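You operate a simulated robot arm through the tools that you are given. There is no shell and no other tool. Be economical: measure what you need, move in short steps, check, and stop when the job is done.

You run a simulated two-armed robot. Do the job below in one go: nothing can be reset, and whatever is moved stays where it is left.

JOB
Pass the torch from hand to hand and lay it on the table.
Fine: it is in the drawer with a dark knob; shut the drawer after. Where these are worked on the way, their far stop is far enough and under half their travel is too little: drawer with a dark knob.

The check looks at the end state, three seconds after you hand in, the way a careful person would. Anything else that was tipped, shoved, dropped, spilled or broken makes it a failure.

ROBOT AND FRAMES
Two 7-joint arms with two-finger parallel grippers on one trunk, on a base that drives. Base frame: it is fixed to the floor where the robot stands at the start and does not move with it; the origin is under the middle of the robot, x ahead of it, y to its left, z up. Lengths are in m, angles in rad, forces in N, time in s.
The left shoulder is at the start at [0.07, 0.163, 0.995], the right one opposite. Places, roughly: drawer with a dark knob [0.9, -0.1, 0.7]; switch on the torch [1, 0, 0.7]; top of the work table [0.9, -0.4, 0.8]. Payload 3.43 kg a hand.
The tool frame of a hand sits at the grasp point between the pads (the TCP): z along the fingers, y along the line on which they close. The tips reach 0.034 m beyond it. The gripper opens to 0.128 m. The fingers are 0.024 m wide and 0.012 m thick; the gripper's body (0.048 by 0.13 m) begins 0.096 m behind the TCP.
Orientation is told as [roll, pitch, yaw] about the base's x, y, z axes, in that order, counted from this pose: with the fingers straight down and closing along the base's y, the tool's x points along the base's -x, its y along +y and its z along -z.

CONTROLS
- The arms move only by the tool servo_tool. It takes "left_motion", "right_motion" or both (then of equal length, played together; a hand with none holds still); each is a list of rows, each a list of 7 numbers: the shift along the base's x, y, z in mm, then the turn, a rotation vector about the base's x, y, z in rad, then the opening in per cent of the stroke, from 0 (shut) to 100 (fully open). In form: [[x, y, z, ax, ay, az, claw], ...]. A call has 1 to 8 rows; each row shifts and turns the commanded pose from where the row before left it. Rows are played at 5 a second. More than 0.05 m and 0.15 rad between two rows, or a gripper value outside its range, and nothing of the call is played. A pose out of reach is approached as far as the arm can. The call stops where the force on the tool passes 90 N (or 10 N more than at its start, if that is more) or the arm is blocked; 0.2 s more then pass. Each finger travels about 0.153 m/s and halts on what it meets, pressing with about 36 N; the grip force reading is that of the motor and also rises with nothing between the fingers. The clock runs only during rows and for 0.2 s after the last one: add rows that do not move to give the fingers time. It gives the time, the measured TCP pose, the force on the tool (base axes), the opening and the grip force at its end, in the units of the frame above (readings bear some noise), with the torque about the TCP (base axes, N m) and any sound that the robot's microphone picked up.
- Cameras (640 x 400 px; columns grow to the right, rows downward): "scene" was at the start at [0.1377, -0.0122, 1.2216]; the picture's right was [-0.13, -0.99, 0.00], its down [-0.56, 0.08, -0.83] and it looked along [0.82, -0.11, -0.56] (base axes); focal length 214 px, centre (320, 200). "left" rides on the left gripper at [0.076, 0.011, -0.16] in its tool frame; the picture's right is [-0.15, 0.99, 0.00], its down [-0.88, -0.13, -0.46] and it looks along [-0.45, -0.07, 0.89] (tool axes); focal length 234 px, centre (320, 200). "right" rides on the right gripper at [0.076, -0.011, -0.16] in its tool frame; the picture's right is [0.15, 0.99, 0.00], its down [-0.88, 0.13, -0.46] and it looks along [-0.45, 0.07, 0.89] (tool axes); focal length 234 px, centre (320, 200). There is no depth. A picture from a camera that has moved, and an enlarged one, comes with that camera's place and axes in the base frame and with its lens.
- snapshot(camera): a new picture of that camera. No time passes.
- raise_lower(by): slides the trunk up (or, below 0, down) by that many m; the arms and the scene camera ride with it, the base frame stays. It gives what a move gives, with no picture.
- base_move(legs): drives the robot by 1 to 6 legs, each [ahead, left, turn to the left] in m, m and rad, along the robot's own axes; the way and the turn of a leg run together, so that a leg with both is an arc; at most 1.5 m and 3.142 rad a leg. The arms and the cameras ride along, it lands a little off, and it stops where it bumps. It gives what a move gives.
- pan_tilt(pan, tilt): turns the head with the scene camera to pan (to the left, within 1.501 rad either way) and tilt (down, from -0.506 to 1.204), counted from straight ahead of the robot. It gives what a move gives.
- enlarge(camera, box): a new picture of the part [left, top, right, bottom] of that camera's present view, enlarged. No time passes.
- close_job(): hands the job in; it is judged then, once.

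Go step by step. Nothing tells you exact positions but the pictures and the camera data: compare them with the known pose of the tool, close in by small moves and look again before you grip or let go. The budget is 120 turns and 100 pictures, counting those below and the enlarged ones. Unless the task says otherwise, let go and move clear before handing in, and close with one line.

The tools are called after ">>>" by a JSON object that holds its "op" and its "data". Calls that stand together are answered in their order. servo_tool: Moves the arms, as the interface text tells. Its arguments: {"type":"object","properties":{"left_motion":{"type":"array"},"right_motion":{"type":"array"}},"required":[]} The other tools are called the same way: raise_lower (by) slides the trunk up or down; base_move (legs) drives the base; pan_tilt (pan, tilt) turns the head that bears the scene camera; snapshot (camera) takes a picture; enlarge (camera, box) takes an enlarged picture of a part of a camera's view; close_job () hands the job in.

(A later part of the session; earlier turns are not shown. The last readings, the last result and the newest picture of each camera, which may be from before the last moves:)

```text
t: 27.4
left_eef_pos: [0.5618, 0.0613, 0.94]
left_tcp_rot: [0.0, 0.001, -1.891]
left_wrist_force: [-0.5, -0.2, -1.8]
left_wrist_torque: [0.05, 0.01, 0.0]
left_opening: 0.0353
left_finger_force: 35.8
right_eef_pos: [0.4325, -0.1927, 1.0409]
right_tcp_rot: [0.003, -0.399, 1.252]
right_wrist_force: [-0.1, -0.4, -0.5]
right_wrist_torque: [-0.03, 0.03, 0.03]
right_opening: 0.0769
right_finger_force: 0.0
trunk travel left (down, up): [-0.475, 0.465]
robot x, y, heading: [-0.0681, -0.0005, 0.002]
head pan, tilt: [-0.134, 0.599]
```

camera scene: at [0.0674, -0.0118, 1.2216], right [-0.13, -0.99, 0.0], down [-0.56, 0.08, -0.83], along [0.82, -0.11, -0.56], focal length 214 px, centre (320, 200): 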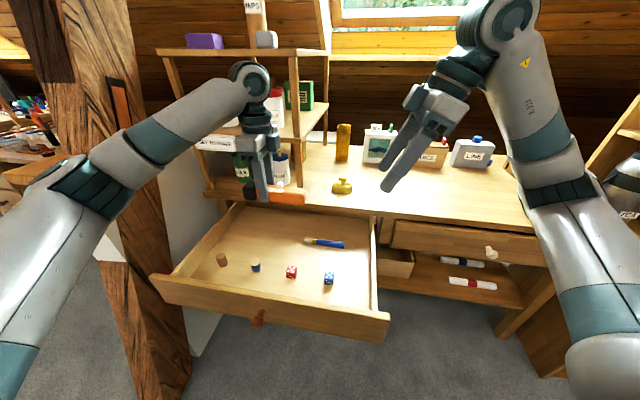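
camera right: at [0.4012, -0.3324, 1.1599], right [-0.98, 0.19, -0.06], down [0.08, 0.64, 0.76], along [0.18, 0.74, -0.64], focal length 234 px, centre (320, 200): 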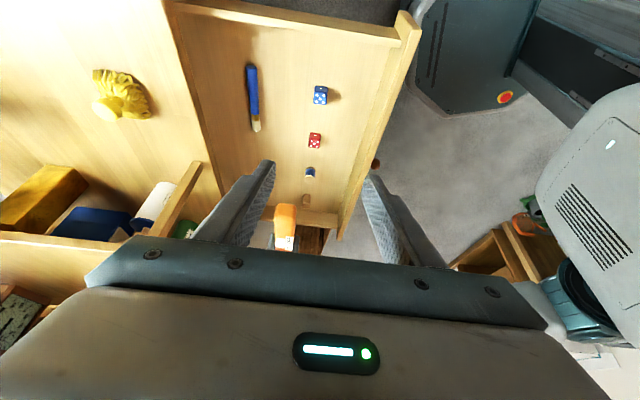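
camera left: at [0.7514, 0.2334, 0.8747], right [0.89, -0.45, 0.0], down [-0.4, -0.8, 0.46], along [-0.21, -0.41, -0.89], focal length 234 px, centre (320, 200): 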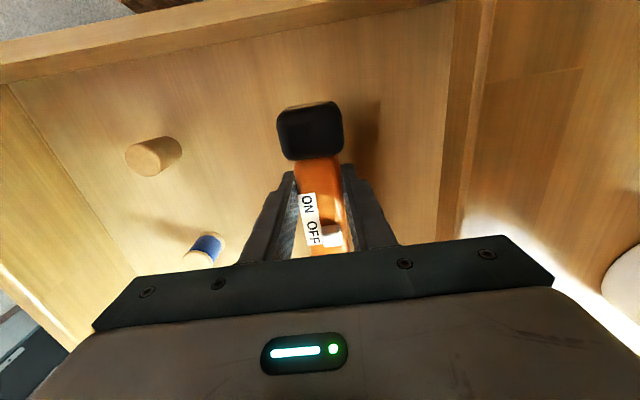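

The command follows the real pose. I'll bring the torch back to about (0.49, 0.01, 0.90), and the right hand to a standoff along its finger axis.

>>> {"op": "servo_tool", "data": {"left_motion": [[-25, -20, -15, 0, 0, 0, 0], [-25, -20, -15, 0, 0, 0, 0], [-19, -11, -10, 0, 0, 0, 0], [0, 0, 0, 0, 0, 0, 0]], "right_motion": [[8, 20, -10, 0, 0, 0, 60], [8, 20, -10, 0, 0, 0, 60], [7, 24, -11, 0, 0, 0, 60], [0, 0, 0, 0, 0, 0, 60]]}}

>>> {"op": "snapshot", "data": {"camera": "scene"}}

>>> {"op": "snapshot", "data": {"camera": "right"}}

>>> {"op": "snapshot", "data": {"camera": "left"}}

```text
t: 28.4
left_eef_pos: [0.4908, 0.0086, 0.8991]
left_tcp_rot: [0.001, -0.002, -1.891]
left_wrist_force: [-0.3, -0.3, -1.2]
left_wrist_torque: [0.04, -0.02, -0.01]
left_opening: 0.0353
left_finger_force: 36.1
right_eef_pos: [0.4554, -0.1293, 1.0094]
right_tcp_rot: [0.003, -0.402, 1.251]
right_wrist_force: [0.5, 0.8, 0.3]
right_wrist_torque: [-0.01, -0.03, 0.03]
right_opening: 0.0768
right_finger_force: 0.1
trunk travel left (down, up): [-0.475, 0.465]
robot x, y, heading: [-0.071, 0.0019, -0.003]
head pan, tilt: [-0.134, 0.599]
```

```text
65 pictures are left
camera scene: at [0.0676, -0.0126, 1.2216], right [-0.13, -0.99, 0.0], down [-0.56, 0.08, -0.83], along [0.82, -0.11, -0.56], focal length 214 px, centre (320, 200)
```

scene: 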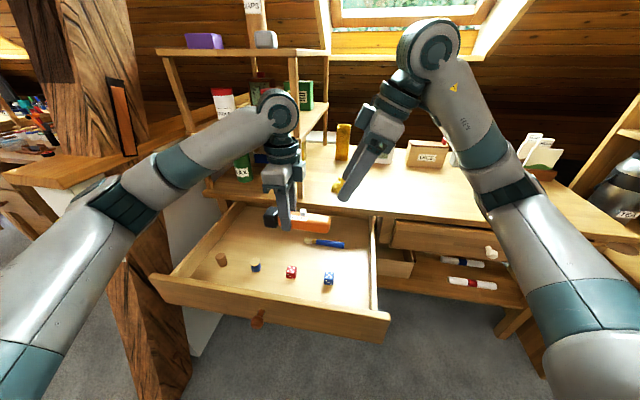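

```text
64 pictures are left
camera right: at [0.4257, -0.2592, 1.1282], right [-0.98, 0.18, -0.05], down [0.08, 0.64, 0.76], along [0.17, 0.75, -0.64], focal length 234 px, centre (320, 200)
```

right: 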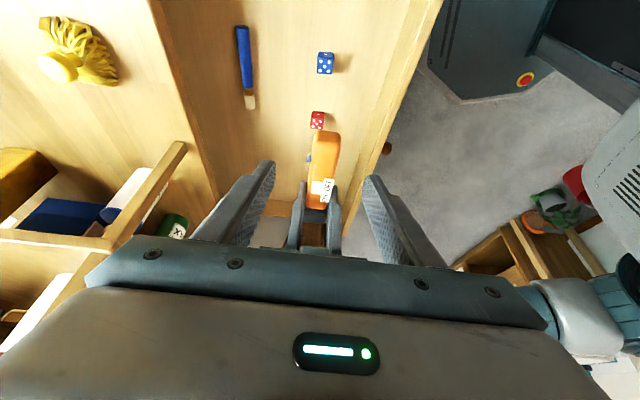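

```text
63 pictures are left
camera left: at [0.5274, 0.0761, 1.0594], right [0.89, -0.45, 0.0], down [-0.4, -0.8, 0.46], along [-0.2, -0.41, -0.89], focal length 234 px, centre (320, 200)
```

left: 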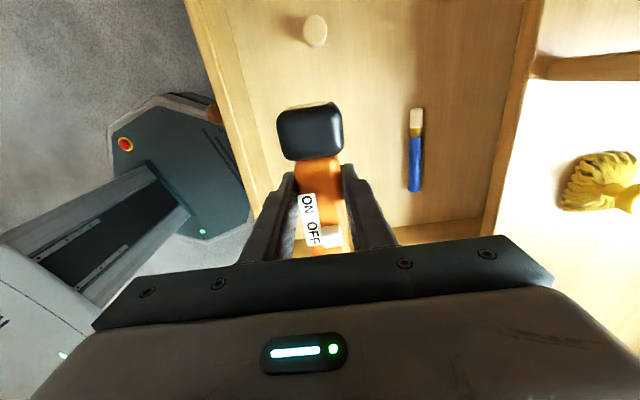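

The torch end is well centred between the right fingers. I'll advance the right hand most of the way along its finger axis, then check.

>>> {"op": "servo_tool", "data": {"right_motion": [[3, 14, -28, 0, 0, 0, 60], [3, 14, -28, 0, 0, 0, 60], [3, 14, -28, 0, 0, 0, 60], [0, 0, 0, 0, 0, 0, 60]]}}

>>> {"op": "snapshot", "data": {"camera": "right"}}

>>> {"op": "enlarge", "data": {"camera": "scene", "box": [240, 80, 420, 260]}}

```text
t: 29.4
left_eef_pos: [0.4923, 0.0089, 0.9008]
left_tcp_rot: [0.0, -0.001, -1.889]
left_wrist_force: [-0.2, -1.0, -1.2]
left_wrist_torque: [0.02, -0.02, 0.02]
left_opening: 0.0352
left_finger_force: 36.6
right_eef_pos: [0.4632, -0.088, 0.9262]
right_tcp_rot: [0.002, -0.402, 1.249]
right_wrist_force: [-0.7, 0.2, 0.1]
right_wrist_torque: [0.04, -0.01, -0.01]
right_opening: 0.0769
right_finger_force: 0.1
trunk travel left (down, up): [-0.475, 0.465]
robot x, y, heading: [-0.0714, -0.0012, -0.003]
head pan, tilt: [-0.134, 0.599]
```

```text
62 pictures are left
camera right: at [0.4341, -0.2171, 1.0437], right [-0.98, 0.18, -0.06], down [0.08, 0.64, 0.76], along [0.17, 0.75, -0.64], focal length 234 px, centre (320, 200)
```

right: 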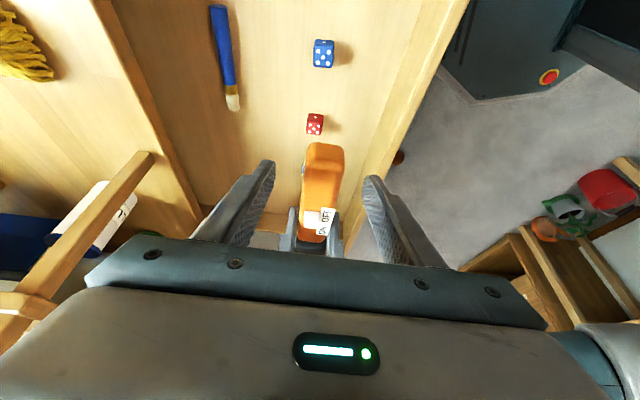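

```text
2.22 times, centred on (330, 170) of scene
camera zoom: at [0.0676, -0.0122, 1.2216], right [-0.13, -0.99, 0.0], down [-0.56, 0.08, -0.83], along [0.82, -0.11, -0.56], focal length 477 px, centre (298, 267)
```

zoom: 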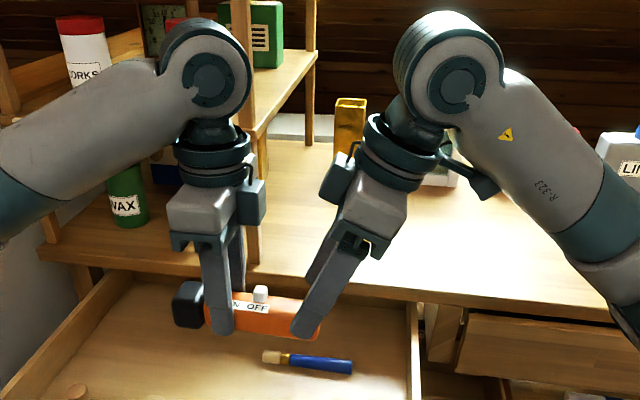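

Alignment is good and the hands clear each other. I'll finish the approach and close the right hand.

>>> {"op": "servo_tool", "data": {"right_motion": [[2, 9, -21, 0, 0, 0, 60], [2, 9, -21, 0, 0, 0, 60], [0, 0, 0, 0, 0, 0, 60]]}}

>>> {"op": "snapshot", "data": {"camera": "right"}}

>>> {"op": "enlarge", "data": {"camera": "scene", "box": [240, 80, 420, 260]}}

```text
t: 30.2
left_eef_pos: [0.4917, 0.0089, 0.9009]
left_tcp_rot: [0.0, 0.0, -1.891]
left_wrist_force: [0.7, 0.7, -1.6]
left_wrist_torque: [0.02, -0.03, 0.02]
left_opening: 0.0353
left_finger_force: 36.3
right_eef_pos: [0.4677, -0.0691, 0.8842]
right_tcp_rot: [0.002, -0.399, 1.25]
right_wrist_force: [0.3, -0.1, -0.5]
right_wrist_torque: [-0.01, -0.02, 0.0]
right_opening: 0.0767
right_finger_force: 0.0
trunk travel left (down, up): [-0.475, 0.465]
robot x, y, heading: [-0.0682, -0.0015, 0.003]
head pan, tilt: [-0.134, 0.599]
```

```text
60 pictures are left
camera right: at [0.4381, -0.1992, 1.0024], right [-0.98, 0.18, -0.05], down [0.08, 0.64, 0.76], along [0.17, 0.74, -0.64], focal length 234 px, centre (320, 200)
```

right: 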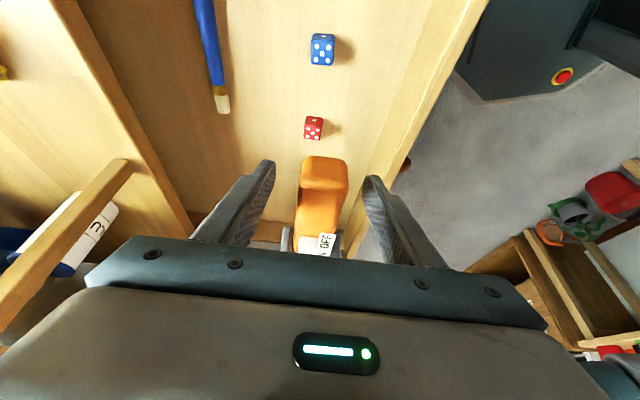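

```text
2.22 times, centred on (330, 170) of scene
camera zoom: at [0.0678, -0.0122, 1.2216], right [-0.13, -0.99, 0.0], down [-0.56, 0.08, -0.83], along [0.82, -0.11, -0.56], focal length 477 px, centre (298, 267)
```

zoom: 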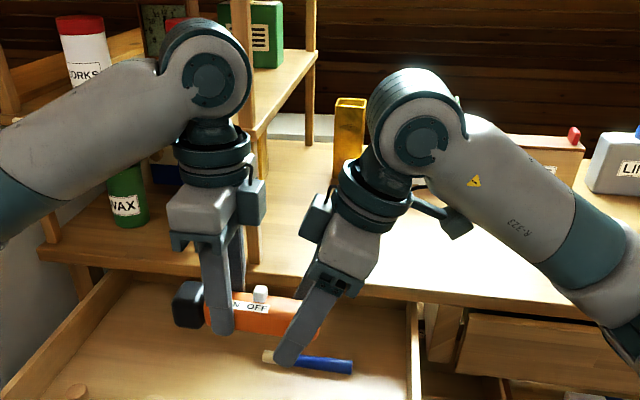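

The fingers cover the free end of the torch. I'll close the right hand.

>>> {"op": "servo_tool", "data": {"right_motion": [[0, 0, 0, 0, 0, 0, 30], [0, 0, 0, 0, 0, 0, 0], [0, 0, 0, 0, 0, 0, 0], [0, 0, 0, 0, 0, 0, 0]]}}

>>> {"op": "snapshot", "data": {"camera": "right"}}

```text
t: 31.2
left_eef_pos: [0.4927, 0.0093, 0.8996]
left_tcp_rot: [0.0, 0.001, -1.888]
left_wrist_force: [10.0, -3.8, -2.2]
left_wrist_torque: [-0.04, -0.08, 0.4]
left_opening: 0.0353
left_finger_force: 35.9
right_eef_pos: [0.4671, -0.0688, 0.8846]
right_tcp_rot: [0.004, -0.4, 1.252]
right_wrist_force: [-10.5, 3.8, 0.0]
right_wrist_torque: [0.07, -0.11, 0.54]
right_opening: 0.0357
right_finger_force: 36.4
trunk travel left (down, up): [-0.475, 0.465]
robot x, y, heading: [-0.0727, 0.0015, -0.001]
head pan, tilt: [-0.134, 0.599]
```

```text
58 pictures are left
camera right: at [0.438, -0.199, 1.0024], right [-0.98, 0.18, -0.05], down [0.08, 0.64, 0.76], along [0.17, 0.75, -0.64], focal length 234 px, centre (320, 200)
```

right: 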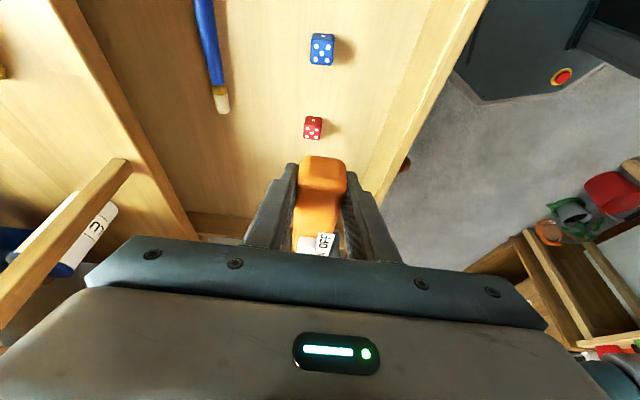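

Both hands hold it, but the right fingertips stick out below the torch, which would get in the way when laying it down. While the left still holds it, I'll regrip with the right 13 mm higher.

>>> {"op": "servo_tool", "data": {"right_motion": [[0, 0, 0, 0, 0, 0, 40], [0, 0, 0, 0, 0, 0, 60], [0, 0, 7, 0, 0, 0, 60], [0, 0, 6, 0, 0, 0, 60], [0, 0, 0, 0, 0, 0, 30], [0, 0, 0, 0, 0, 0, 0], [0, 0, 0, 0, 0, 0, 0], [0, 0, 0, 0, 0, 0, 0]]}}

>>> {"op": "snapshot", "data": {"camera": "right"}}

>>> {"op": "enlarge", "data": {"camera": "scene", "box": [270, 150, 370, 230]}}

```text
t: 33.0
left_eef_pos: [0.4928, 0.009, 0.8997]
left_tcp_rot: [0.0, 0.001, -1.89]
left_wrist_force: [12.2, -3.6, -4.4]
left_wrist_torque: [0.09, -0.19, 0.48]
left_opening: 0.0353
left_finger_force: 35.8
right_eef_pos: [0.4662, -0.0688, 0.8971]
right_tcp_rot: [0.003, -0.401, 1.25]
right_wrist_force: [-12.9, 4.1, 2.7]
right_wrist_torque: [0.12, 0.11, 0.53]
right_opening: 0.0355
right_finger_force: 36.1
trunk travel left (down, up): [-0.475, 0.465]
robot x, y, heading: [-0.0698, 0.0006, 0.001]
head pan, tilt: [-0.134, 0.599]
```

```text
57 pictures are left
camera right: at [0.4383, -0.1988, 1.0157], right [-0.98, 0.18, -0.05], down [0.08, 0.64, 0.76], along [0.17, 0.75, -0.64], focal length 234 px, centre (320, 200)
```

right: 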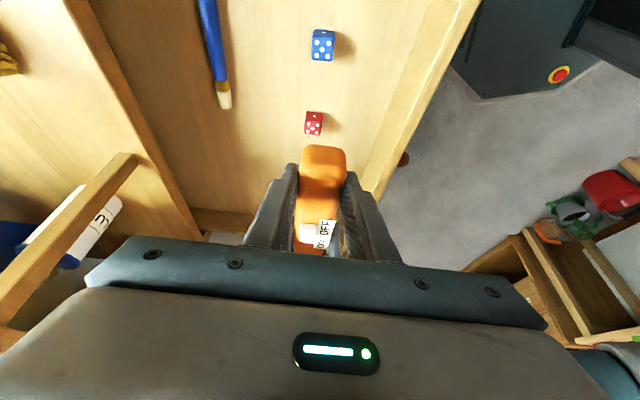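

```text
5.00 times, centred on (320, 190) of scene
camera zoom: at [0.0679, -0.0122, 1.2216], right [-0.13, -0.99, 0.0], down [-0.56, 0.08, -0.83], along [0.82, -0.11, -0.56], focal length 1072 px, centre (320, 250)
```

zoom: 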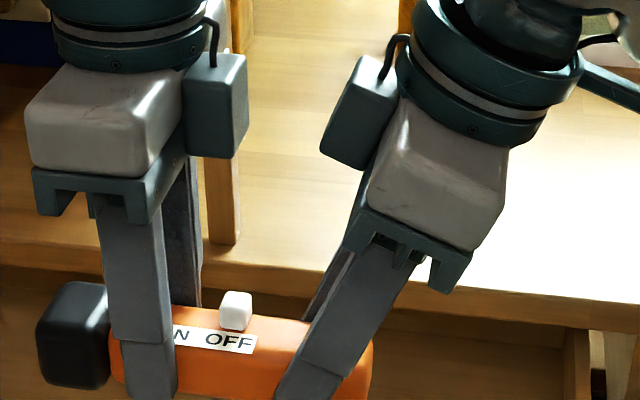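

The right hand holds the torch well. I'll open the left hand and withdraw it upwards and to the left.

>>> {"op": "servo_tool", "data": {"left_motion": [[0, 0, 0, 0, 0, 0, 15], [0, 0, 0, 0, 0, 0, 55], [0, 0, 0, 0, 0, 0, 55], [0, 0, 30, 0, 0, 0, 55], [0, 5, 40, 0, 0, 0, 55], [0, 20, 40, 0, 0, 0, 55], [0, 45, 0, 0, 0, 0, 55], [0, 45, 0, 0, 0, 0, 55]]}}

>>> {"op": "snapshot", "data": {"camera": "right"}}

>>> {"op": "snapshot", "data": {"camera": "scene"}}

```text
t: 34.8
left_eef_pos: [0.4916, 0.1268, 1.0104]
left_tcp_rot: [0.001, -0.002, -1.889]
left_wrist_force: [-1.2, -0.6, -0.6]
left_wrist_torque: [-0.04, -0.05, 0.0]
left_opening: 0.0706
left_finger_force: 0.1
right_eef_pos: [0.4685, -0.0688, 0.8978]
right_tcp_rot: [0.002, -0.4, 1.25]
right_wrist_force: [-0.6, 0.5, -0.6]
right_wrist_torque: [-0.11, 0.04, -0.07]
right_opening: 0.0355
right_finger_force: 36.5
trunk travel left (down, up): [-0.475, 0.465]
robot x, y, heading: [-0.0706, 0.0008, -0.004]
head pan, tilt: [-0.134, 0.599]
```

```text
55 pictures are left
camera right: at [0.4378, -0.1982, 1.0163], right [-0.98, 0.18, -0.06], down [0.08, 0.64, 0.76], along [0.18, 0.74, -0.64], focal length 234 px, centre (320, 200)
```

right: 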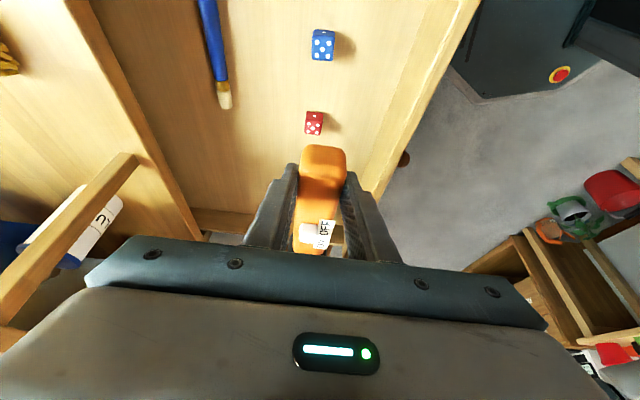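

```text
54 pictures are left
camera scene: at [0.0672, -0.0109, 1.2217], right [-0.13, -0.99, 0.0], down [-0.56, 0.07, -0.83], along [0.82, -0.11, -0.56], focal length 214 px, centre (320, 200)
```

scene: 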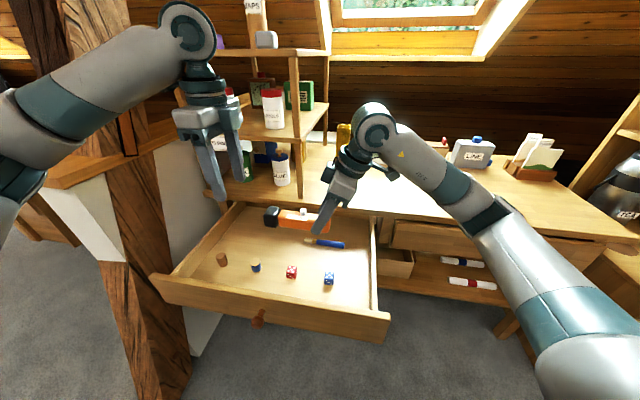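

The right hand holds the torch level and the left is clear. The table spot I want, around (0.67, -0.45), needs better reach, so I'll shift the base to the right.

>>> {"op": "base_move", "data": {"legs": [[0, -0.25, 0]]}}

>>> {"op": "snapshot", "data": {"camera": "scene"}}

```text
t: 36.6
left_eef_pos: [0.4927, -0.1219, 1.0096]
left_tcp_rot: [0.0, 0.0, -1.888]
left_wrist_force: [-0.3, -0.3, 0.5]
left_wrist_torque: [0.05, 0.02, 0.02]
left_opening: 0.0705
left_finger_force: 0.1
right_eef_pos: [0.4687, -0.3174, 0.8968]
right_tcp_rot: [0.004, -0.4, 1.252]
right_wrist_force: [0.4, -0.1, 0.5]
right_wrist_torque: [-0.03, 0.01, -0.04]
right_opening: 0.0354
right_finger_force: 35.7
trunk travel left (down, up): [-0.475, 0.465]
robot x, y, heading: [-0.0707, -0.2532, 0.004]
head pan, tilt: [-0.134, 0.599]
```

```text
53 pictures are left
camera scene: at [0.0684, -0.261, 1.2216], right [-0.13, -0.99, 0.0], down [-0.56, 0.07, -0.83], along [0.82, -0.11, -0.56], focal length 214 px, centre (320, 200)
```

scene: 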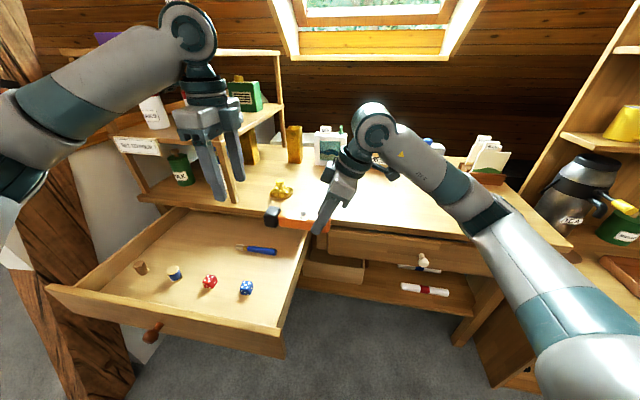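

Next I'll carry the torch across above the table front to about (0.67, -0.45).

>>> {"op": "servo_tool", "data": {"right_motion": [[33, -25, 0, 0, 0, 0, 0], [35, -25, 0, 0, 0, 0, 0], [35, -25, 0, 0, 0, 0, 0], [35, -25, -5, 0, 0, 0, 0], [35, -20, -5, 0, 0, 0, 0], [28, -13, -10, 0, 0, 0, 0], [0, 0, 0, 0, 0, 0, 0]]}}

>>> {"op": "snapshot", "data": {"camera": "scene"}}

>>> {"op": "snapshot", "data": {"camera": "right"}}

```text
t: 38.2
left_eef_pos: [0.4939, -0.1224, 1.0085]
left_tcp_rot: [0.001, 0.0, -1.887]
left_wrist_force: [0.2, 0.2, 0.2]
left_wrist_torque: [0.01, -0.01, 0.04]
left_opening: 0.0704
left_finger_force: 0.0
right_eef_pos: [0.4775, -0.3234, 0.898]
right_tcp_rot: [0.005, -0.4, 1.253]
right_wrist_force: [0.6, -0.2, 0.4]
right_wrist_torque: [-0.1, 0.01, -0.01]
right_opening: 0.0357
right_finger_force: 35.7
right hand out of reach, approached as far as the arm can: row 1, 2, 3, 4, 5, 6
trunk travel left (down, up): [-0.475, 0.465]
robot x, y, heading: [-0.0698, -0.2488, -0.003]
head pan, tilt: [-0.134, 0.599]
```

```text
52 pictures are left
camera scene: at [0.0684, -0.2602, 1.2216], right [-0.13, -0.99, 0.0], down [-0.56, 0.07, -0.83], along [0.82, -0.11, -0.56], focal length 214 px, centre (320, 200)
```

scene: 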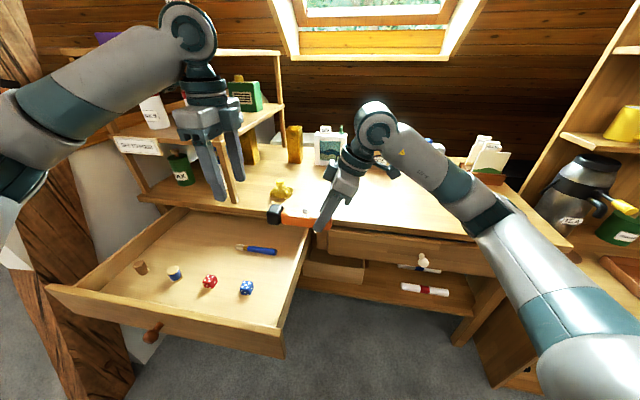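

```text
51 pictures are left
camera right: at [0.4476, -0.4526, 1.0158], right [-0.98, 0.18, -0.05], down [0.08, 0.64, 0.76], along [0.17, 0.75, -0.64], focal length 234 px, centre (320, 200)
```

right: 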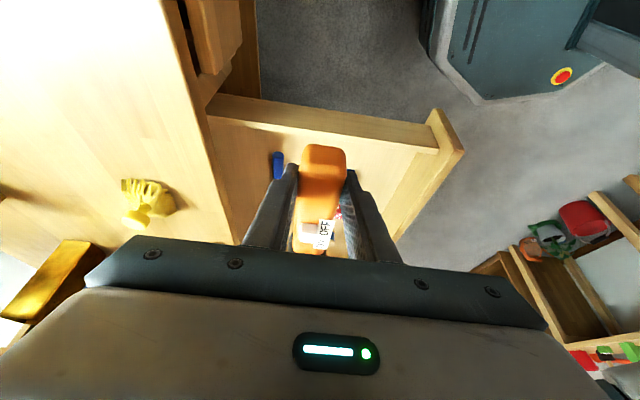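

The turned wrist limits the right hand's forward reach. I'll rotate the torch about the vertical so it points ahead, which is a more natural pose for reaching out.

>>> {"op": "servo_tool", "data": {"right_motion": [[0, -5, 0, 0, 0, -0.14, 0], [0, -5, 0, 0, 0, -0.14, 0], [0, -5, 0, 0, 0, -0.14, 0], [0, -5, 0, 0, 0, -0.14, 0], [0, -5, 0, 0, 0, -0.14, 0], [0, -5, 0, 0, 0, -0.14, 0], [0, -5, 0, 0, 0, -0.14, 0], [0, -5, 0, 0, 0, -0.14, 0]]}}

>>> {"op": "servo_tool", "data": {"right_motion": [[30, -15, 0, 0, 0, 0, 0], [30, -15, 0, 0, 0, 0, 0], [30, -15, 0, 0, 0, 0, 0], [30, -15, 0, 0, 0, 0, 0], [30, -15, 0, 0, 0, 0, 0], [0, 0, 0, 0, 0, 0, 0]]}}

>>> {"op": "snapshot", "data": {"camera": "scene"}}

>>> {"op": "snapshot", "data": {"camera": "right"}}

```text
t: 40.0
left_eef_pos: [0.4937, -0.1209, 1.0083]
left_tcp_rot: [0.002, 0.001, -1.886]
left_wrist_force: [-0.5, -0.3, 0.1]
left_wrist_torque: [0.03, 0.01, 0.03]
left_opening: 0.0705
left_finger_force: 0.1
right_eef_pos: [0.4767, -0.3628, 0.8977]
right_tcp_rot: [0.001, -0.401, 0.132]
right_wrist_force: [0.6, 0.8, 0.4]
right_wrist_torque: [-0.05, 0.11, -0.03]
right_opening: 0.0354
right_finger_force: 36.3
trunk travel left (down, up): [-0.475, 0.465]
robot x, y, heading: [-0.0675, -0.2483, 0.002]
head pan, tilt: [-0.134, 0.599]
```

```text
t: 41.4
left_eef_pos: [0.495, -0.122, 1.0105]
left_tcp_rot: [-0.001, 0.002, -1.886]
left_wrist_force: [0.2, 0.1, 0.1]
left_wrist_torque: [0.04, -0.03, -0.01]
left_opening: 0.0703
left_finger_force: 0.0
right_eef_pos: [0.6262, -0.4384, 0.8969]
right_tcp_rot: [0.002, -0.399, 0.133]
right_wrist_force: [0.4, 0.3, 0.0]
right_wrist_torque: [0.05, 0.11, -0.01]
right_opening: 0.0351
right_finger_force: 35.4
trunk travel left (down, up): [-0.475, 0.465]
robot x, y, heading: [-0.0687, -0.2491, -0.001]
head pan, tilt: [-0.134, 0.599]
```

```text
50 pictures are left
camera scene: at [0.0681, -0.2602, 1.2216], right [-0.13, -0.99, 0.0], down [-0.56, 0.07, -0.83], along [0.82, -0.11, -0.56], focal length 214 px, centre (320, 200)
```

scene: 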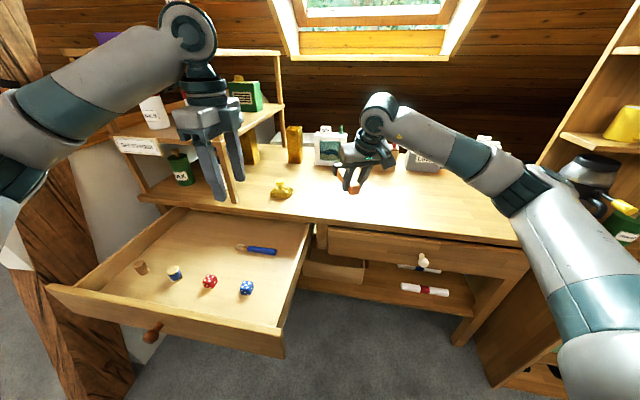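

```text
49 pictures are left
camera right: at [0.4979, -0.4678, 1.0154], right [-0.27, 0.96, -0.05], down [0.61, 0.21, 0.76], along [0.75, 0.17, -0.64], focal length 234 px, centre (320, 200)
```

right: 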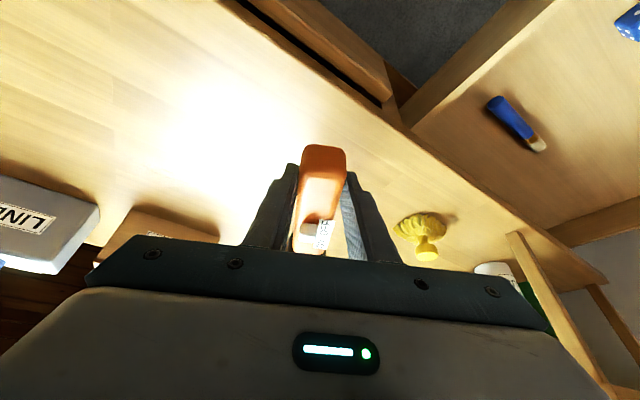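

The area in front of the items is clear. I'll move in to x≈0.70 and come down to about 2 cm above the tabletop.

>>> {"op": "servo_tool", "data": {"right_motion": [[37, -5, 0, 0, 0, 0, 0], [37, -5, -20, 0, 0, 0, 0], [0, 0, -30, 0, 0, 0, 0], [0, 0, -25, 0, 0, 0, 0], [0, 0, 0, 0, 0, 0, 0]]}}

>>> {"op": "enlarge", "data": {"camera": "scene", "box": [290, 110, 450, 230]}}

>>> {"op": "snapshot", "data": {"camera": "right"}}

```text
t: 42.6
left_eef_pos: [0.4931, -0.1211, 1.0094]
left_tcp_rot: [0.001, 0.0, -1.888]
left_wrist_force: [0.9, -0.8, -0.2]
left_wrist_torque: [0.04, 0.0, -0.02]
left_opening: 0.0704
left_finger_force: 0.0
right_eef_pos: [0.7005, -0.4485, 0.8228]
right_tcp_rot: [0.001, -0.399, 0.133]
right_wrist_force: [0.0, 0.7, -0.2]
right_wrist_torque: [-0.02, 0.12, 0.02]
right_opening: 0.0353
right_finger_force: 35.7
trunk travel left (down, up): [-0.475, 0.465]
robot x, y, heading: [-0.0695, -0.2443, 0.005]
head pan, tilt: [-0.134, 0.599]
```

```text
3.33 times, centred on (370, 170) of scene
camera zoom: at [0.0681, -0.2602, 1.2216], right [-0.13, -0.99, 0.0], down [-0.56, 0.07, -0.83], along [0.82, -0.11, -0.56], focal length 715 px, centre (153, 300)
```

zoom: 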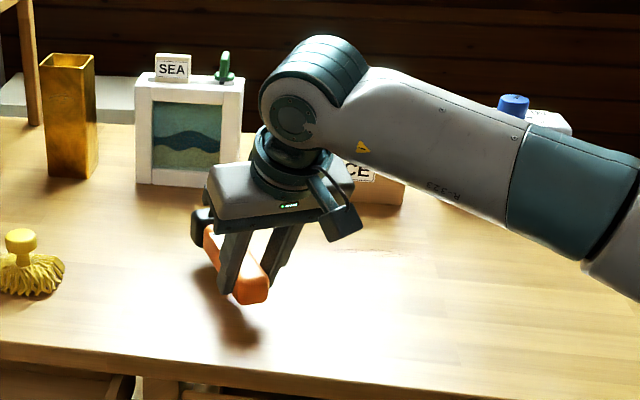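

```text
47 pictures are left
camera right: at [0.5717, -0.4775, 0.94], right [-0.27, 0.96, -0.05], down [0.61, 0.21, 0.76], along [0.75, 0.17, -0.64], focal length 234 px, centre (320, 200)
```

right: 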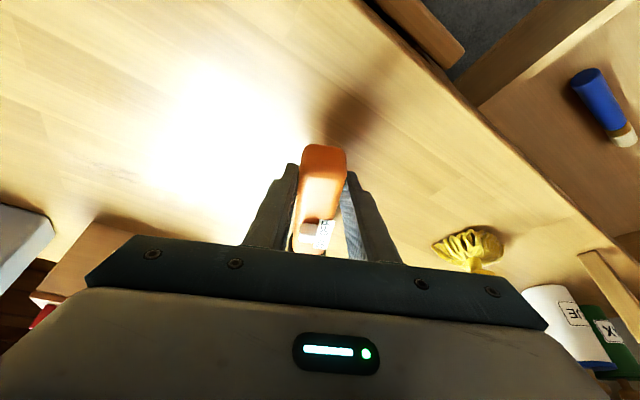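

It is still a couple of centimetres above the table with clear space around it. I'll lower in small steps and watch the force.

>>> {"op": "servo_tool", "data": {"right_motion": [[0, 0, -8, 0, 0, 0, 0], [0, 0, -5, 0, 0, 0, 0], [0, 0, -4, 0, 0, 0, 0], [0, 0, 0, 0, 0, 0, 0]]}}

>>> {"op": "enlarge", "data": {"camera": "scene", "box": [310, 140, 410, 210]}}

```text
t: 43.6
left_eef_pos: [0.4938, -0.1219, 1.0095]
left_tcp_rot: [0.0, 0.0, -1.887]
left_wrist_force: [0.5, 0.2, 0.9]
left_wrist_torque: [0.0, -0.04, -0.02]
left_opening: 0.0706
left_finger_force: 0.0
right_eef_pos: [0.6998, -0.4488, 0.8046]
right_tcp_rot: [0.001, -0.398, 0.133]
right_wrist_force: [-0.6, 0.3, -0.5]
right_wrist_torque: [-0.01, 0.12, -0.01]
right_opening: 0.0354
right_finger_force: 36.0
trunk travel left (down, up): [-0.475, 0.465]
robot x, y, heading: [-0.0719, -0.2479, 0.005]
head pan, tilt: [-0.134, 0.599]
```

```text
5.71 times, centred on (360, 175) of scene
camera zoom: at [0.0684, -0.2603, 1.2216], right [-0.13, -0.99, 0.0], down [-0.56, 0.07, -0.83], along [0.82, -0.11, -0.56], focal length 1226 px, centre (91, 343)
```

zoom: 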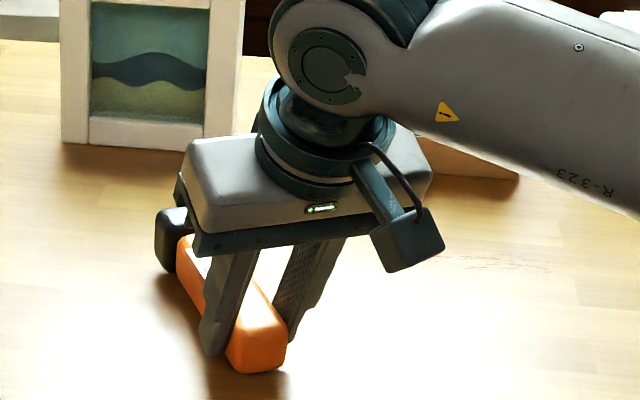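

>>> {"op": "servo_tool", "data": {"right_motion": [[0, 0, -3, 0, 0, 0, 0], [0, 0, -3, 0, 0, 0, 0], [0, 0, 0, 0, 0, 0, 0]]}}

```text
t: 44.4
left_eef_pos: [0.493, -0.1213, 1.009]
left_tcp_rot: [0.0, -0.001, -1.886]
left_wrist_force: [0.4, 0.3, -0.1]
left_wrist_torque: [0.01, -0.01, 0.04]
left_opening: 0.0704
left_finger_force: 0.0
right_eef_pos: [0.7007, -0.4488, 0.7978]
right_tcp_rot: [0.003, -0.4, 0.133]
right_wrist_force: [-0.2, -0.3, -0.4]
right_wrist_torque: [-0.03, 0.09, -0.01]
right_opening: 0.035
right_finger_force: 35.6
trunk travel left (down, up): [-0.475, 0.465]
robot x, y, heading: [-0.0708, -0.2476, 0.003]
head pan, tilt: [-0.134, 0.599]
```

No contact yet at z 0.798, so I'll keep going in 2–3 mm steps.

>>> {"op": "servo_tool", "data": {"right_motion": [[0, 0, -2, 0, 0, 0, 0], [0, 0, -2, 0, 0, 0, 0], [0, 0, 0, 0, 0, 0, 0]]}}

>>> {"op": "enlarge", "data": {"camera": "scene", "box": [310, 140, 410, 210]}}

```text
t: 45.2
left_eef_pos: [0.4923, -0.1213, 1.0111]
left_tcp_rot: [0.0, 0.001, -1.887]
left_wrist_force: [-0.5, -0.1, 0.1]
left_wrist_torque: [-0.02, 0.0, -0.01]
left_opening: 0.0705
left_finger_force: 0.0
right_eef_pos: [0.6999, -0.4481, 0.798]
right_tcp_rot: [0.001, -0.404, 0.132]
right_wrist_force: [2.4, -2.2, 11.6]
right_wrist_torque: [-0.2, 0.19, 0.01]
right_opening: 0.0353
right_finger_force: 35.8
trunk travel left (down, up): [-0.475, 0.465]
robot x, y, heading: [-0.0661, -0.2477, 0.006]
head pan, tilt: [-0.134, 0.599]
```

```text
5.71 times, centred on (360, 175) of scene
camera zoom: at [0.0671, -0.26, 1.2219], right [-0.13, -0.99, 0.0], down [-0.56, 0.07, -0.83], along [0.82, -0.11, -0.56], focal length 1226 px, centre (91, 343)
```

zoom: 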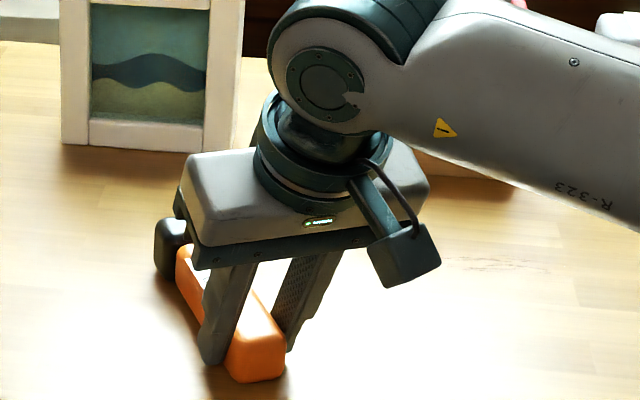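

It is touching down, with about 12 N of contact close to the grip. I'll open gradually and back out along the finger axis.

>>> {"op": "servo_tool", "data": {"right_motion": [[0, 0, 0, 0, 0, 0, 29], [0, 0, 0, 0, 0, 0, 40], [0, 0, 0, 0, 0, 0, 50], [0, 0, 0, 0, 0, 0, 50]]}}

>>> {"op": "snapshot", "data": {"camera": "right"}}

>>> {"op": "enlarge", "data": {"camera": "scene", "box": [310, 140, 410, 210]}}

```text
t: 46.2
left_eef_pos: [0.4927, -0.1215, 1.0107]
left_tcp_rot: [-0.001, 0.001, -1.886]
left_wrist_force: [0.4, 0.3, -0.4]
left_wrist_torque: [0.0, -0.02, -0.01]
left_opening: 0.0704
left_finger_force: 0.0
right_eef_pos: [0.6995, -0.4479, 0.7957]
right_tcp_rot: [0.001, -0.402, 0.132]
right_wrist_force: [-2.0, 4.7, 6.2]
right_wrist_torque: [-0.03, 0.03, -0.02]
right_opening: 0.0615
right_finger_force: 0.0
trunk travel left (down, up): [-0.475, 0.465]
robot x, y, heading: [-0.0698, -0.244, 0.002]
head pan, tilt: [-0.134, 0.599]
```

```text
44 pictures are left
camera right: at [0.5712, -0.4767, 0.9145], right [-0.27, 0.96, -0.06], down [0.61, 0.21, 0.76], along [0.75, 0.17, -0.64], focal length 234 px, centre (320, 200)
```

right: 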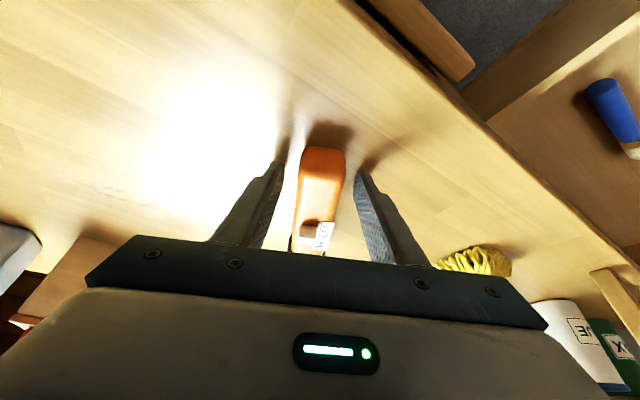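

```text
5.71 times, centred on (360, 175) of scene
camera zoom: at [0.0673, -0.2595, 1.2217], right [-0.13, -0.99, 0.0], down [-0.56, 0.07, -0.83], along [0.82, -0.11, -0.56], focal length 1226 px, centre (91, 343)
```

zoom: 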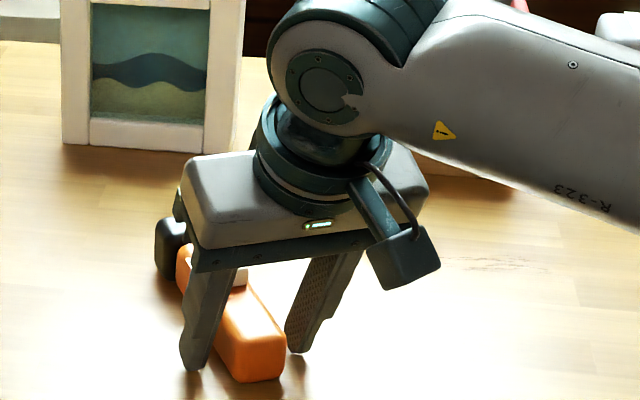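

The torch rests on the table, free between the fingers. I'll retract the right hand along its axis and check.

>>> {"op": "servo_tool", "data": {"right_motion": [[-8, -1, 19, 0, 0, 0, 50], [-15, -2, 36, 0, 0, 0, 50], [-15, -2, 36, 0, 0, 0, 50], [-15, -10, 36, 0, 0, 0, 50], [-30, -20, 30, 0, 0, 0, 50], [-30, -30, 10, 0, 0, 0, 50]]}}

>>> {"op": "snapshot", "data": {"camera": "scene"}}

>>> {"op": "enlarge", "data": {"camera": "scene", "box": [270, 120, 430, 220]}}

```text
t: 47.6
left_eef_pos: [0.4925, -0.1224, 1.0111]
left_tcp_rot: [-0.003, 0.001, -1.886]
left_wrist_force: [0.3, -0.1, 0.1]
left_wrist_torque: [0.0, 0.02, -0.01]
left_opening: 0.0705
left_finger_force: 0.0
right_eef_pos: [0.5859, -0.5128, 0.9617]
right_tcp_rot: [0.003, -0.4, 0.135]
right_wrist_force: [0.1, 0.0, 0.0]
right_wrist_torque: [0.02, -0.01, -0.01]
right_opening: 0.0642
right_finger_force: 0.2
trunk travel left (down, up): [-0.475, 0.465]
robot x, y, heading: [-0.0708, -0.2487, 0.003]
head pan, tilt: [-0.134, 0.599]
```

```text
42 pictures are left
camera scene: at [0.0674, -0.2615, 1.2217], right [-0.13, -0.99, 0.0], down [-0.56, 0.07, -0.83], along [0.82, -0.11, -0.56], focal length 214 px, centre (320, 200)
```

scene: 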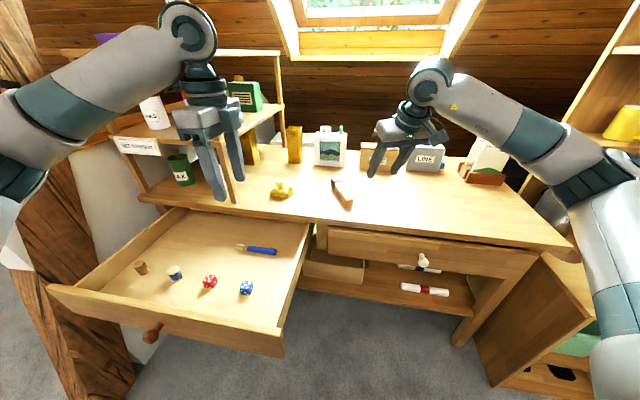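

```text
4.00 times, centred on (350, 170) of scene
camera zoom: at [0.0674, -0.2615, 1.2217], right [-0.13, -0.99, 0.0], down [-0.56, 0.07, -0.83], along [0.82, -0.11, -0.56], focal length 858 px, centre (200, 320)
```

zoom: 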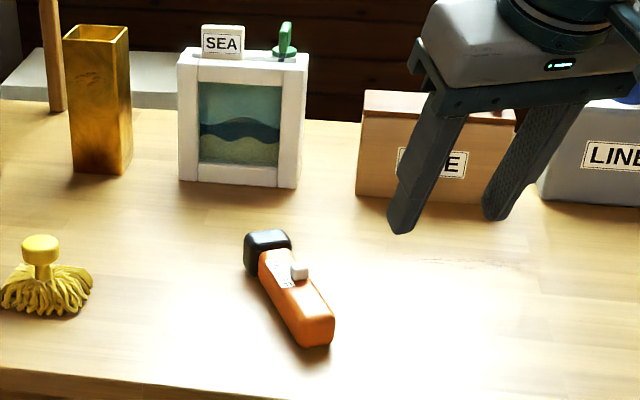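

The torch lies safely on the table. Now I'll drive back left, turning the left hand to face the drawer knob again.

>>> {"op": "base_move", "data": {"legs": [[0, 0.25, 0]]}}

>>> {"op": "servo_tool", "data": {"left_motion": [[-15, 0, 0, 0, 0, 0.145, 50], [-15, 0, 0, 0, 0, 0.145, 50], [-15, 0, 0, 0, 0, 0.145, 50], [-15, 0, 0, 0, 0, 0.145, 50], [-15, 0, 0, 0, 0, 0.145, 50], [-15, 0, 0, 0, 0, 0.145, 50], [-15, 0, 0, 0, 0, 0.145, 50], [-15, 0, 0, 0, 0, 0.145, 50]]}}

>>> {"op": "servo_tool", "data": {"left_motion": [[-10, 0, -40, 0, 0, 0.145, 50], [-10, 0, -40, 0, 0, 0.145, 50], [0, 0, -40, 0, 0, 0.12, 50], [0, 0, 0, 0, 0, 0, 50]]}}

>>> {"op": "snapshot", "data": {"camera": "left"}}

>>> {"op": "snapshot", "data": {"camera": "scene"}}

```text
t: 49.5
left_eef_pos: [0.4932, 0.1288, 1.0088]
left_tcp_rot: [0.0, 0.001, -1.889]
left_wrist_force: [0.7, 0.2, 0.5]
left_wrist_torque: [-0.03, 0.0, -0.02]
left_opening: 0.0702
left_finger_force: 0.0
right_eef_pos: [0.586, -0.2612, 0.9616]
right_tcp_rot: [0.002, -0.398, 0.131]
right_wrist_force: [0.7, -0.2, -0.3]
right_wrist_torque: [-0.01, 0.03, 0.0]
right_opening: 0.0639
right_finger_force: 0.1
trunk travel left (down, up): [-0.475, 0.465]
robot x, y, heading: [-0.0667, 0.0057, -0.003]
head pan, tilt: [-0.134, 0.599]
```

```text
t: 51.3
left_eef_pos: [0.3704, 0.1287, 1.0099]
left_tcp_rot: [0.001, -0.001, -0.726]
left_wrist_force: [0.2, -0.6, 0.4]
left_wrist_torque: [0.0, -0.02, 0.01]
left_opening: 0.0641
left_finger_force: 0.0
right_eef_pos: [0.5857, -0.2615, 0.9623]
right_tcp_rot: [0.003, -0.401, 0.131]
right_wrist_force: [0.0, 0.2, 0.1]
right_wrist_torque: [0.01, -0.03, 0.0]
right_opening: 0.0639
right_finger_force: 0.0
trunk travel left (down, up): [-0.475, 0.465]
robot x, y, heading: [-0.0689, 0.002, 0.005]
head pan, tilt: [-0.134, 0.599]
```

```text
t: 52.3
left_eef_pos: [0.3529, 0.1286, 0.8894]
left_tcp_rot: [0.002, -0.001, -0.315]
left_wrist_force: [-0.2, -0.4, 0.4]
left_wrist_torque: [0.02, -0.03, 0.0]
left_opening: 0.064
left_finger_force: 0.0
right_eef_pos: [0.5856, -0.2611, 0.9611]
right_tcp_rot: [0.004, -0.4, 0.132]
right_wrist_force: [0.8, 0.1, 0.0]
right_wrist_torque: [0.02, -0.02, 0.03]
right_opening: 0.0641
right_finger_force: 0.1
trunk travel left (down, up): [-0.475, 0.465]
robot x, y, heading: [-0.0723, 0.0024, 0.005]
head pan, tilt: [-0.134, 0.599]
```

```text
40 pictures are left
camera left: at [0.2852, 0.1625, 1.0493], right [0.45, 0.89, 0.0], down [0.8, -0.4, 0.46], along [0.41, -0.2, -0.89], focal length 234 px, centre (320, 200)
```

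left: 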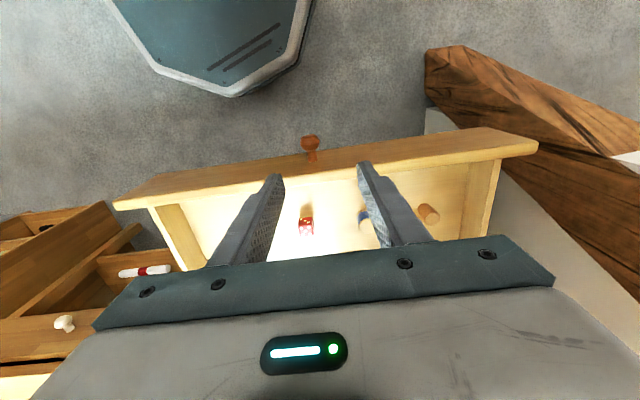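

```text
39 pictures are left
camera scene: at [0.0672, -0.0097, 1.2217], right [-0.13, -0.99, 0.0], down [-0.56, 0.07, -0.83], along [0.82, -0.11, -0.56], focal length 214 px, centre (320, 200)
```

scene: 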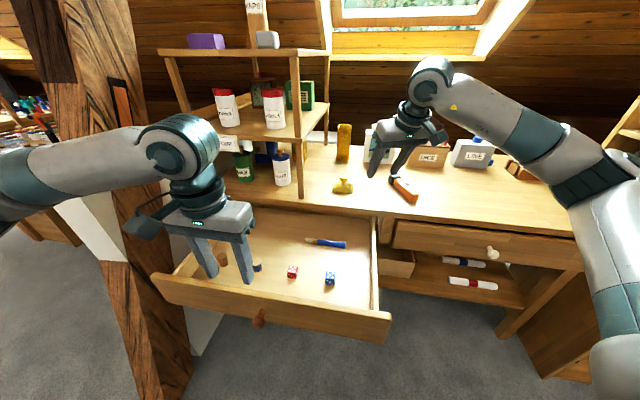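

The knob is right where I left it, at about (0.355, 0.111, 0.674). I'll move over it, descend and look.

>>> {"op": "servo_tool", "data": {"left_motion": [[0, -17, -20, 0, 0, 0, 50], [0, 0, -45, 0, 0, 0, 50], [0, 0, -45, 0, 0, 0, 50], [0, 0, -45, 0, 0, 0, 50], [0, 0, -40, 0, 0, 0, 50], [0, 0, -20, 0, 0, 0, 50], [0, 0, 0, 0, 0, 0, 50]]}}

>>> {"op": "snapshot", "data": {"camera": "left"}}

```text
t: 53.9
left_eef_pos: [0.3526, 0.1109, 0.6751]
left_tcp_rot: [0.002, -0.001, -0.317]
left_wrist_force: [0.6, 0.5, -0.3]
left_wrist_torque: [-0.01, 0.03, 0.01]
left_opening: 0.064
left_finger_force: 0.0
right_eef_pos: [0.5862, -0.261, 0.9606]
right_tcp_rot: [0.001, -0.398, 0.133]
right_wrist_force: [-0.3, 1.1, -0.8]
right_wrist_torque: [-0.03, 0.01, 0.0]
right_opening: 0.0641
right_finger_force: 0.1
trunk travel left (down, up): [-0.475, 0.465]
robot x, y, heading: [-0.0699, 0.0039, 0.001]
head pan, tilt: [-0.134, 0.599]
```

```text
38 pictures are left
camera left: at [0.2848, 0.1448, 0.8347], right [0.45, 0.89, 0.0], down [0.8, -0.4, 0.46], along [0.41, -0.2, -0.89], focal length 234 px, centre (320, 200)
```

left: 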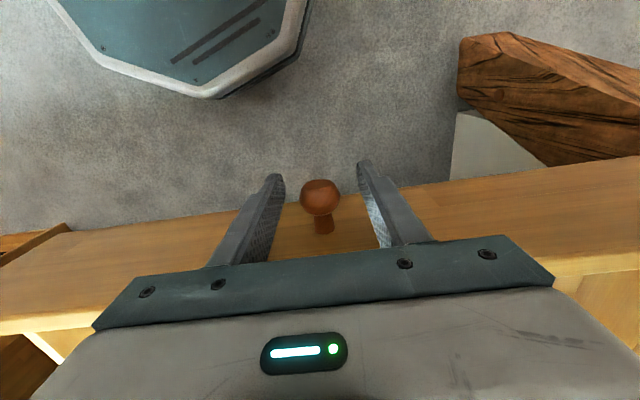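

The fingers straddle the knob. I'll grip it and push the drawer smoothly home.

>>> {"op": "servo_tool", "data": {"left_motion": [[0, 0, 0, 0, 0, 0, 20], [0, 0, 0, 0, 0, 0, 0], [0, 0, 0, 0, 0, 0, 0], [14, -4.7, 0, 0, 0, 0, 0], [28, -9.3, 0, 0, 0, 0, 0], [28, -9.3, 0, 0, 0, 0, 0], [28, -9.3, 0, 0, 0, 0, 0], [28, -9.3, 0, 0, 0, 0, 0]]}}

>>> {"op": "servo_tool", "data": {"left_motion": [[28, -9.3, 0, 0, 0, 0, 0], [28, -9.3, 0, 0, 0, 0, 0], [28, -9.3, 0, 0, 0, 0, 0], [28, -9.3, 0, 0, 0, 0, 0], [28, -9.3, 0, 0, 0, 0, 0], [14, -4.7, 0, 0, 0, 0, 0], [0, 0, 0, 0, 0, 0, 0]]}}

>>> {"op": "snapshot", "data": {"camera": "scene"}}

```text
t: 55.7
left_eef_pos: [0.4786, 0.0688, 0.6752]
left_tcp_rot: [0.0, 0.0, -0.318]
left_wrist_force: [-3.9, -16.8, -8.6]
left_wrist_torque: [0.08, 0.17, 0.01]
left_opening: 0.0335
left_finger_force: 44.4
right_eef_pos: [0.5872, -0.2628, 0.9599]
right_tcp_rot: [0.004, -0.4, 0.13]
right_wrist_force: [0.9, 0.1, 0.3]
right_wrist_torque: [0.02, 0.0, 0.0]
right_opening: 0.064
right_finger_force: 0.1
trunk travel left (down, up): [-0.475, 0.465]
robot x, y, heading: [-0.069, -0.0018, 0.002]
head pan, tilt: [-0.134, 0.599]
```

```text
t: 57.3
left_eef_pos: [0.6326, 0.0196, 0.6754]
left_tcp_rot: [0.001, 0.002, -0.317]
left_wrist_force: [-3.7, -12.5, -7.9]
left_wrist_torque: [0.35, 0.89, 0.21]
left_opening: 0.0338
left_finger_force: 44.9
right_eef_pos: [0.5866, -0.264, 0.9603]
right_tcp_rot: [0.004, -0.399, 0.13]
right_wrist_force: [0.3, 0.0, 0.1]
right_wrist_torque: [0.0, 0.0, 0.0]
right_opening: 0.0641
right_finger_force: 0.1
trunk travel left (down, up): [-0.475, 0.465]
robot x, y, heading: [-0.0691, 0.001, 0.001]
head pan, tilt: [-0.134, 0.599]
```

```text
37 pictures are left
camera scene: at [0.0683, -0.0105, 1.2215], right [-0.13, -0.99, 0.0], down [-0.56, 0.08, -0.83], along [0.82, -0.11, -0.56], focal length 214 px, centre (320, 200)
```

scene: 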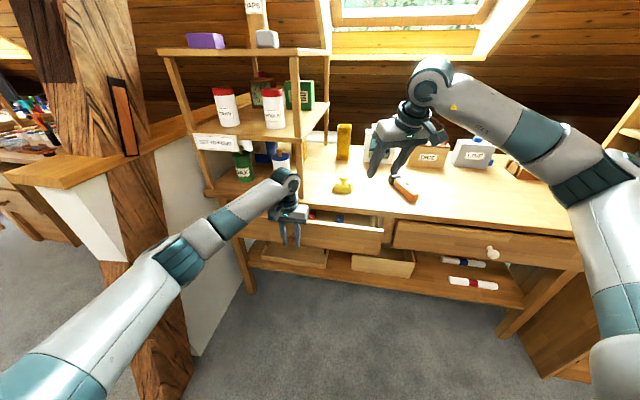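

About 58 mm remain to the closed position. I'll push the rest slowly until it meets the stop.

>>> {"op": "servo_tool", "data": {"left_motion": [[19, -6.3, 0, 0, 0, 0, 0], [19, -6.3, 0, 0, 0, 0, 0], [10, -3.3, 0, 0, 0, 0, 0], [6, -2, 0, 0, 0, 0, 0], [5, -1.7, 0, 0, 0, 0, 0], [0, 0, 0, 0, 0, 0, 0]]}}

>>> {"op": "enlarge", "data": {"camera": "scene", "box": [200, 150, 420, 280]}}

>>> {"op": "snapshot", "data": {"camera": "left"}}

```text
t: 58.7
left_eef_pos: [0.688, 0.0004, 0.6748]
left_tcp_rot: [0.001, 0.005, -0.315]
left_wrist_force: [-39.9, 5.3, -9.0]
left_wrist_torque: [0.06, 0.44, -0.09]
left_opening: 0.0338
left_finger_force: 44.8
right_eef_pos: [0.5847, -0.2615, 0.9632]
right_tcp_rot: [0.003, -0.403, 0.132]
right_wrist_force: [-0.1, -0.4, -0.3]
right_wrist_torque: [0.0, -0.01, 0.01]
right_opening: 0.0641
right_finger_force: 0.1
trunk travel left (down, up): [-0.475, 0.465]
robot x, y, heading: [-0.0686, 0.0047, -0.001]
head pan, tilt: [-0.134, 0.599]
```

```text
2.91 times, centred on (310, 215) of scene
camera zoom: at [0.0644, -0.0087, 1.2218], right [-0.13, -0.99, 0.0], down [-0.56, 0.07, -0.83], along [0.82, -0.11, -0.56], focal length 624 px, centre (349, 156)
```

zoom: 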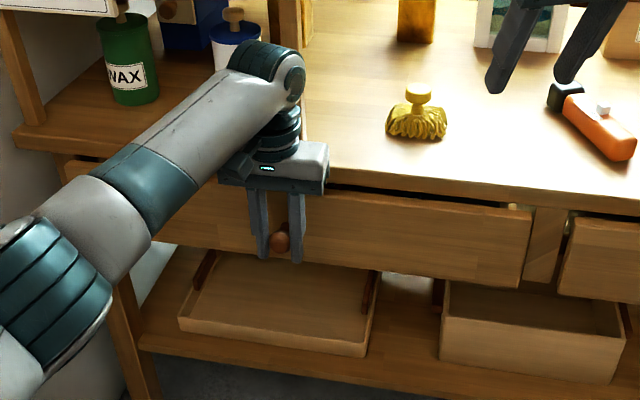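

```text
35 pictures are left
camera left: at [0.621, 0.0338, 0.8356], right [0.45, 0.89, 0.0], down [0.8, -0.4, 0.45], along [0.4, -0.2, -0.89], focal length 234 px, centre (320, 200)
```

left: 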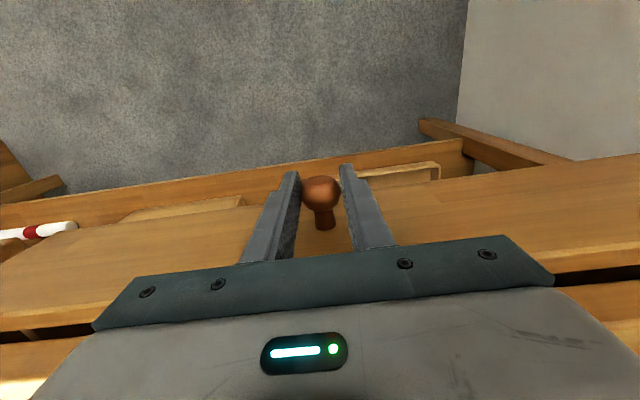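

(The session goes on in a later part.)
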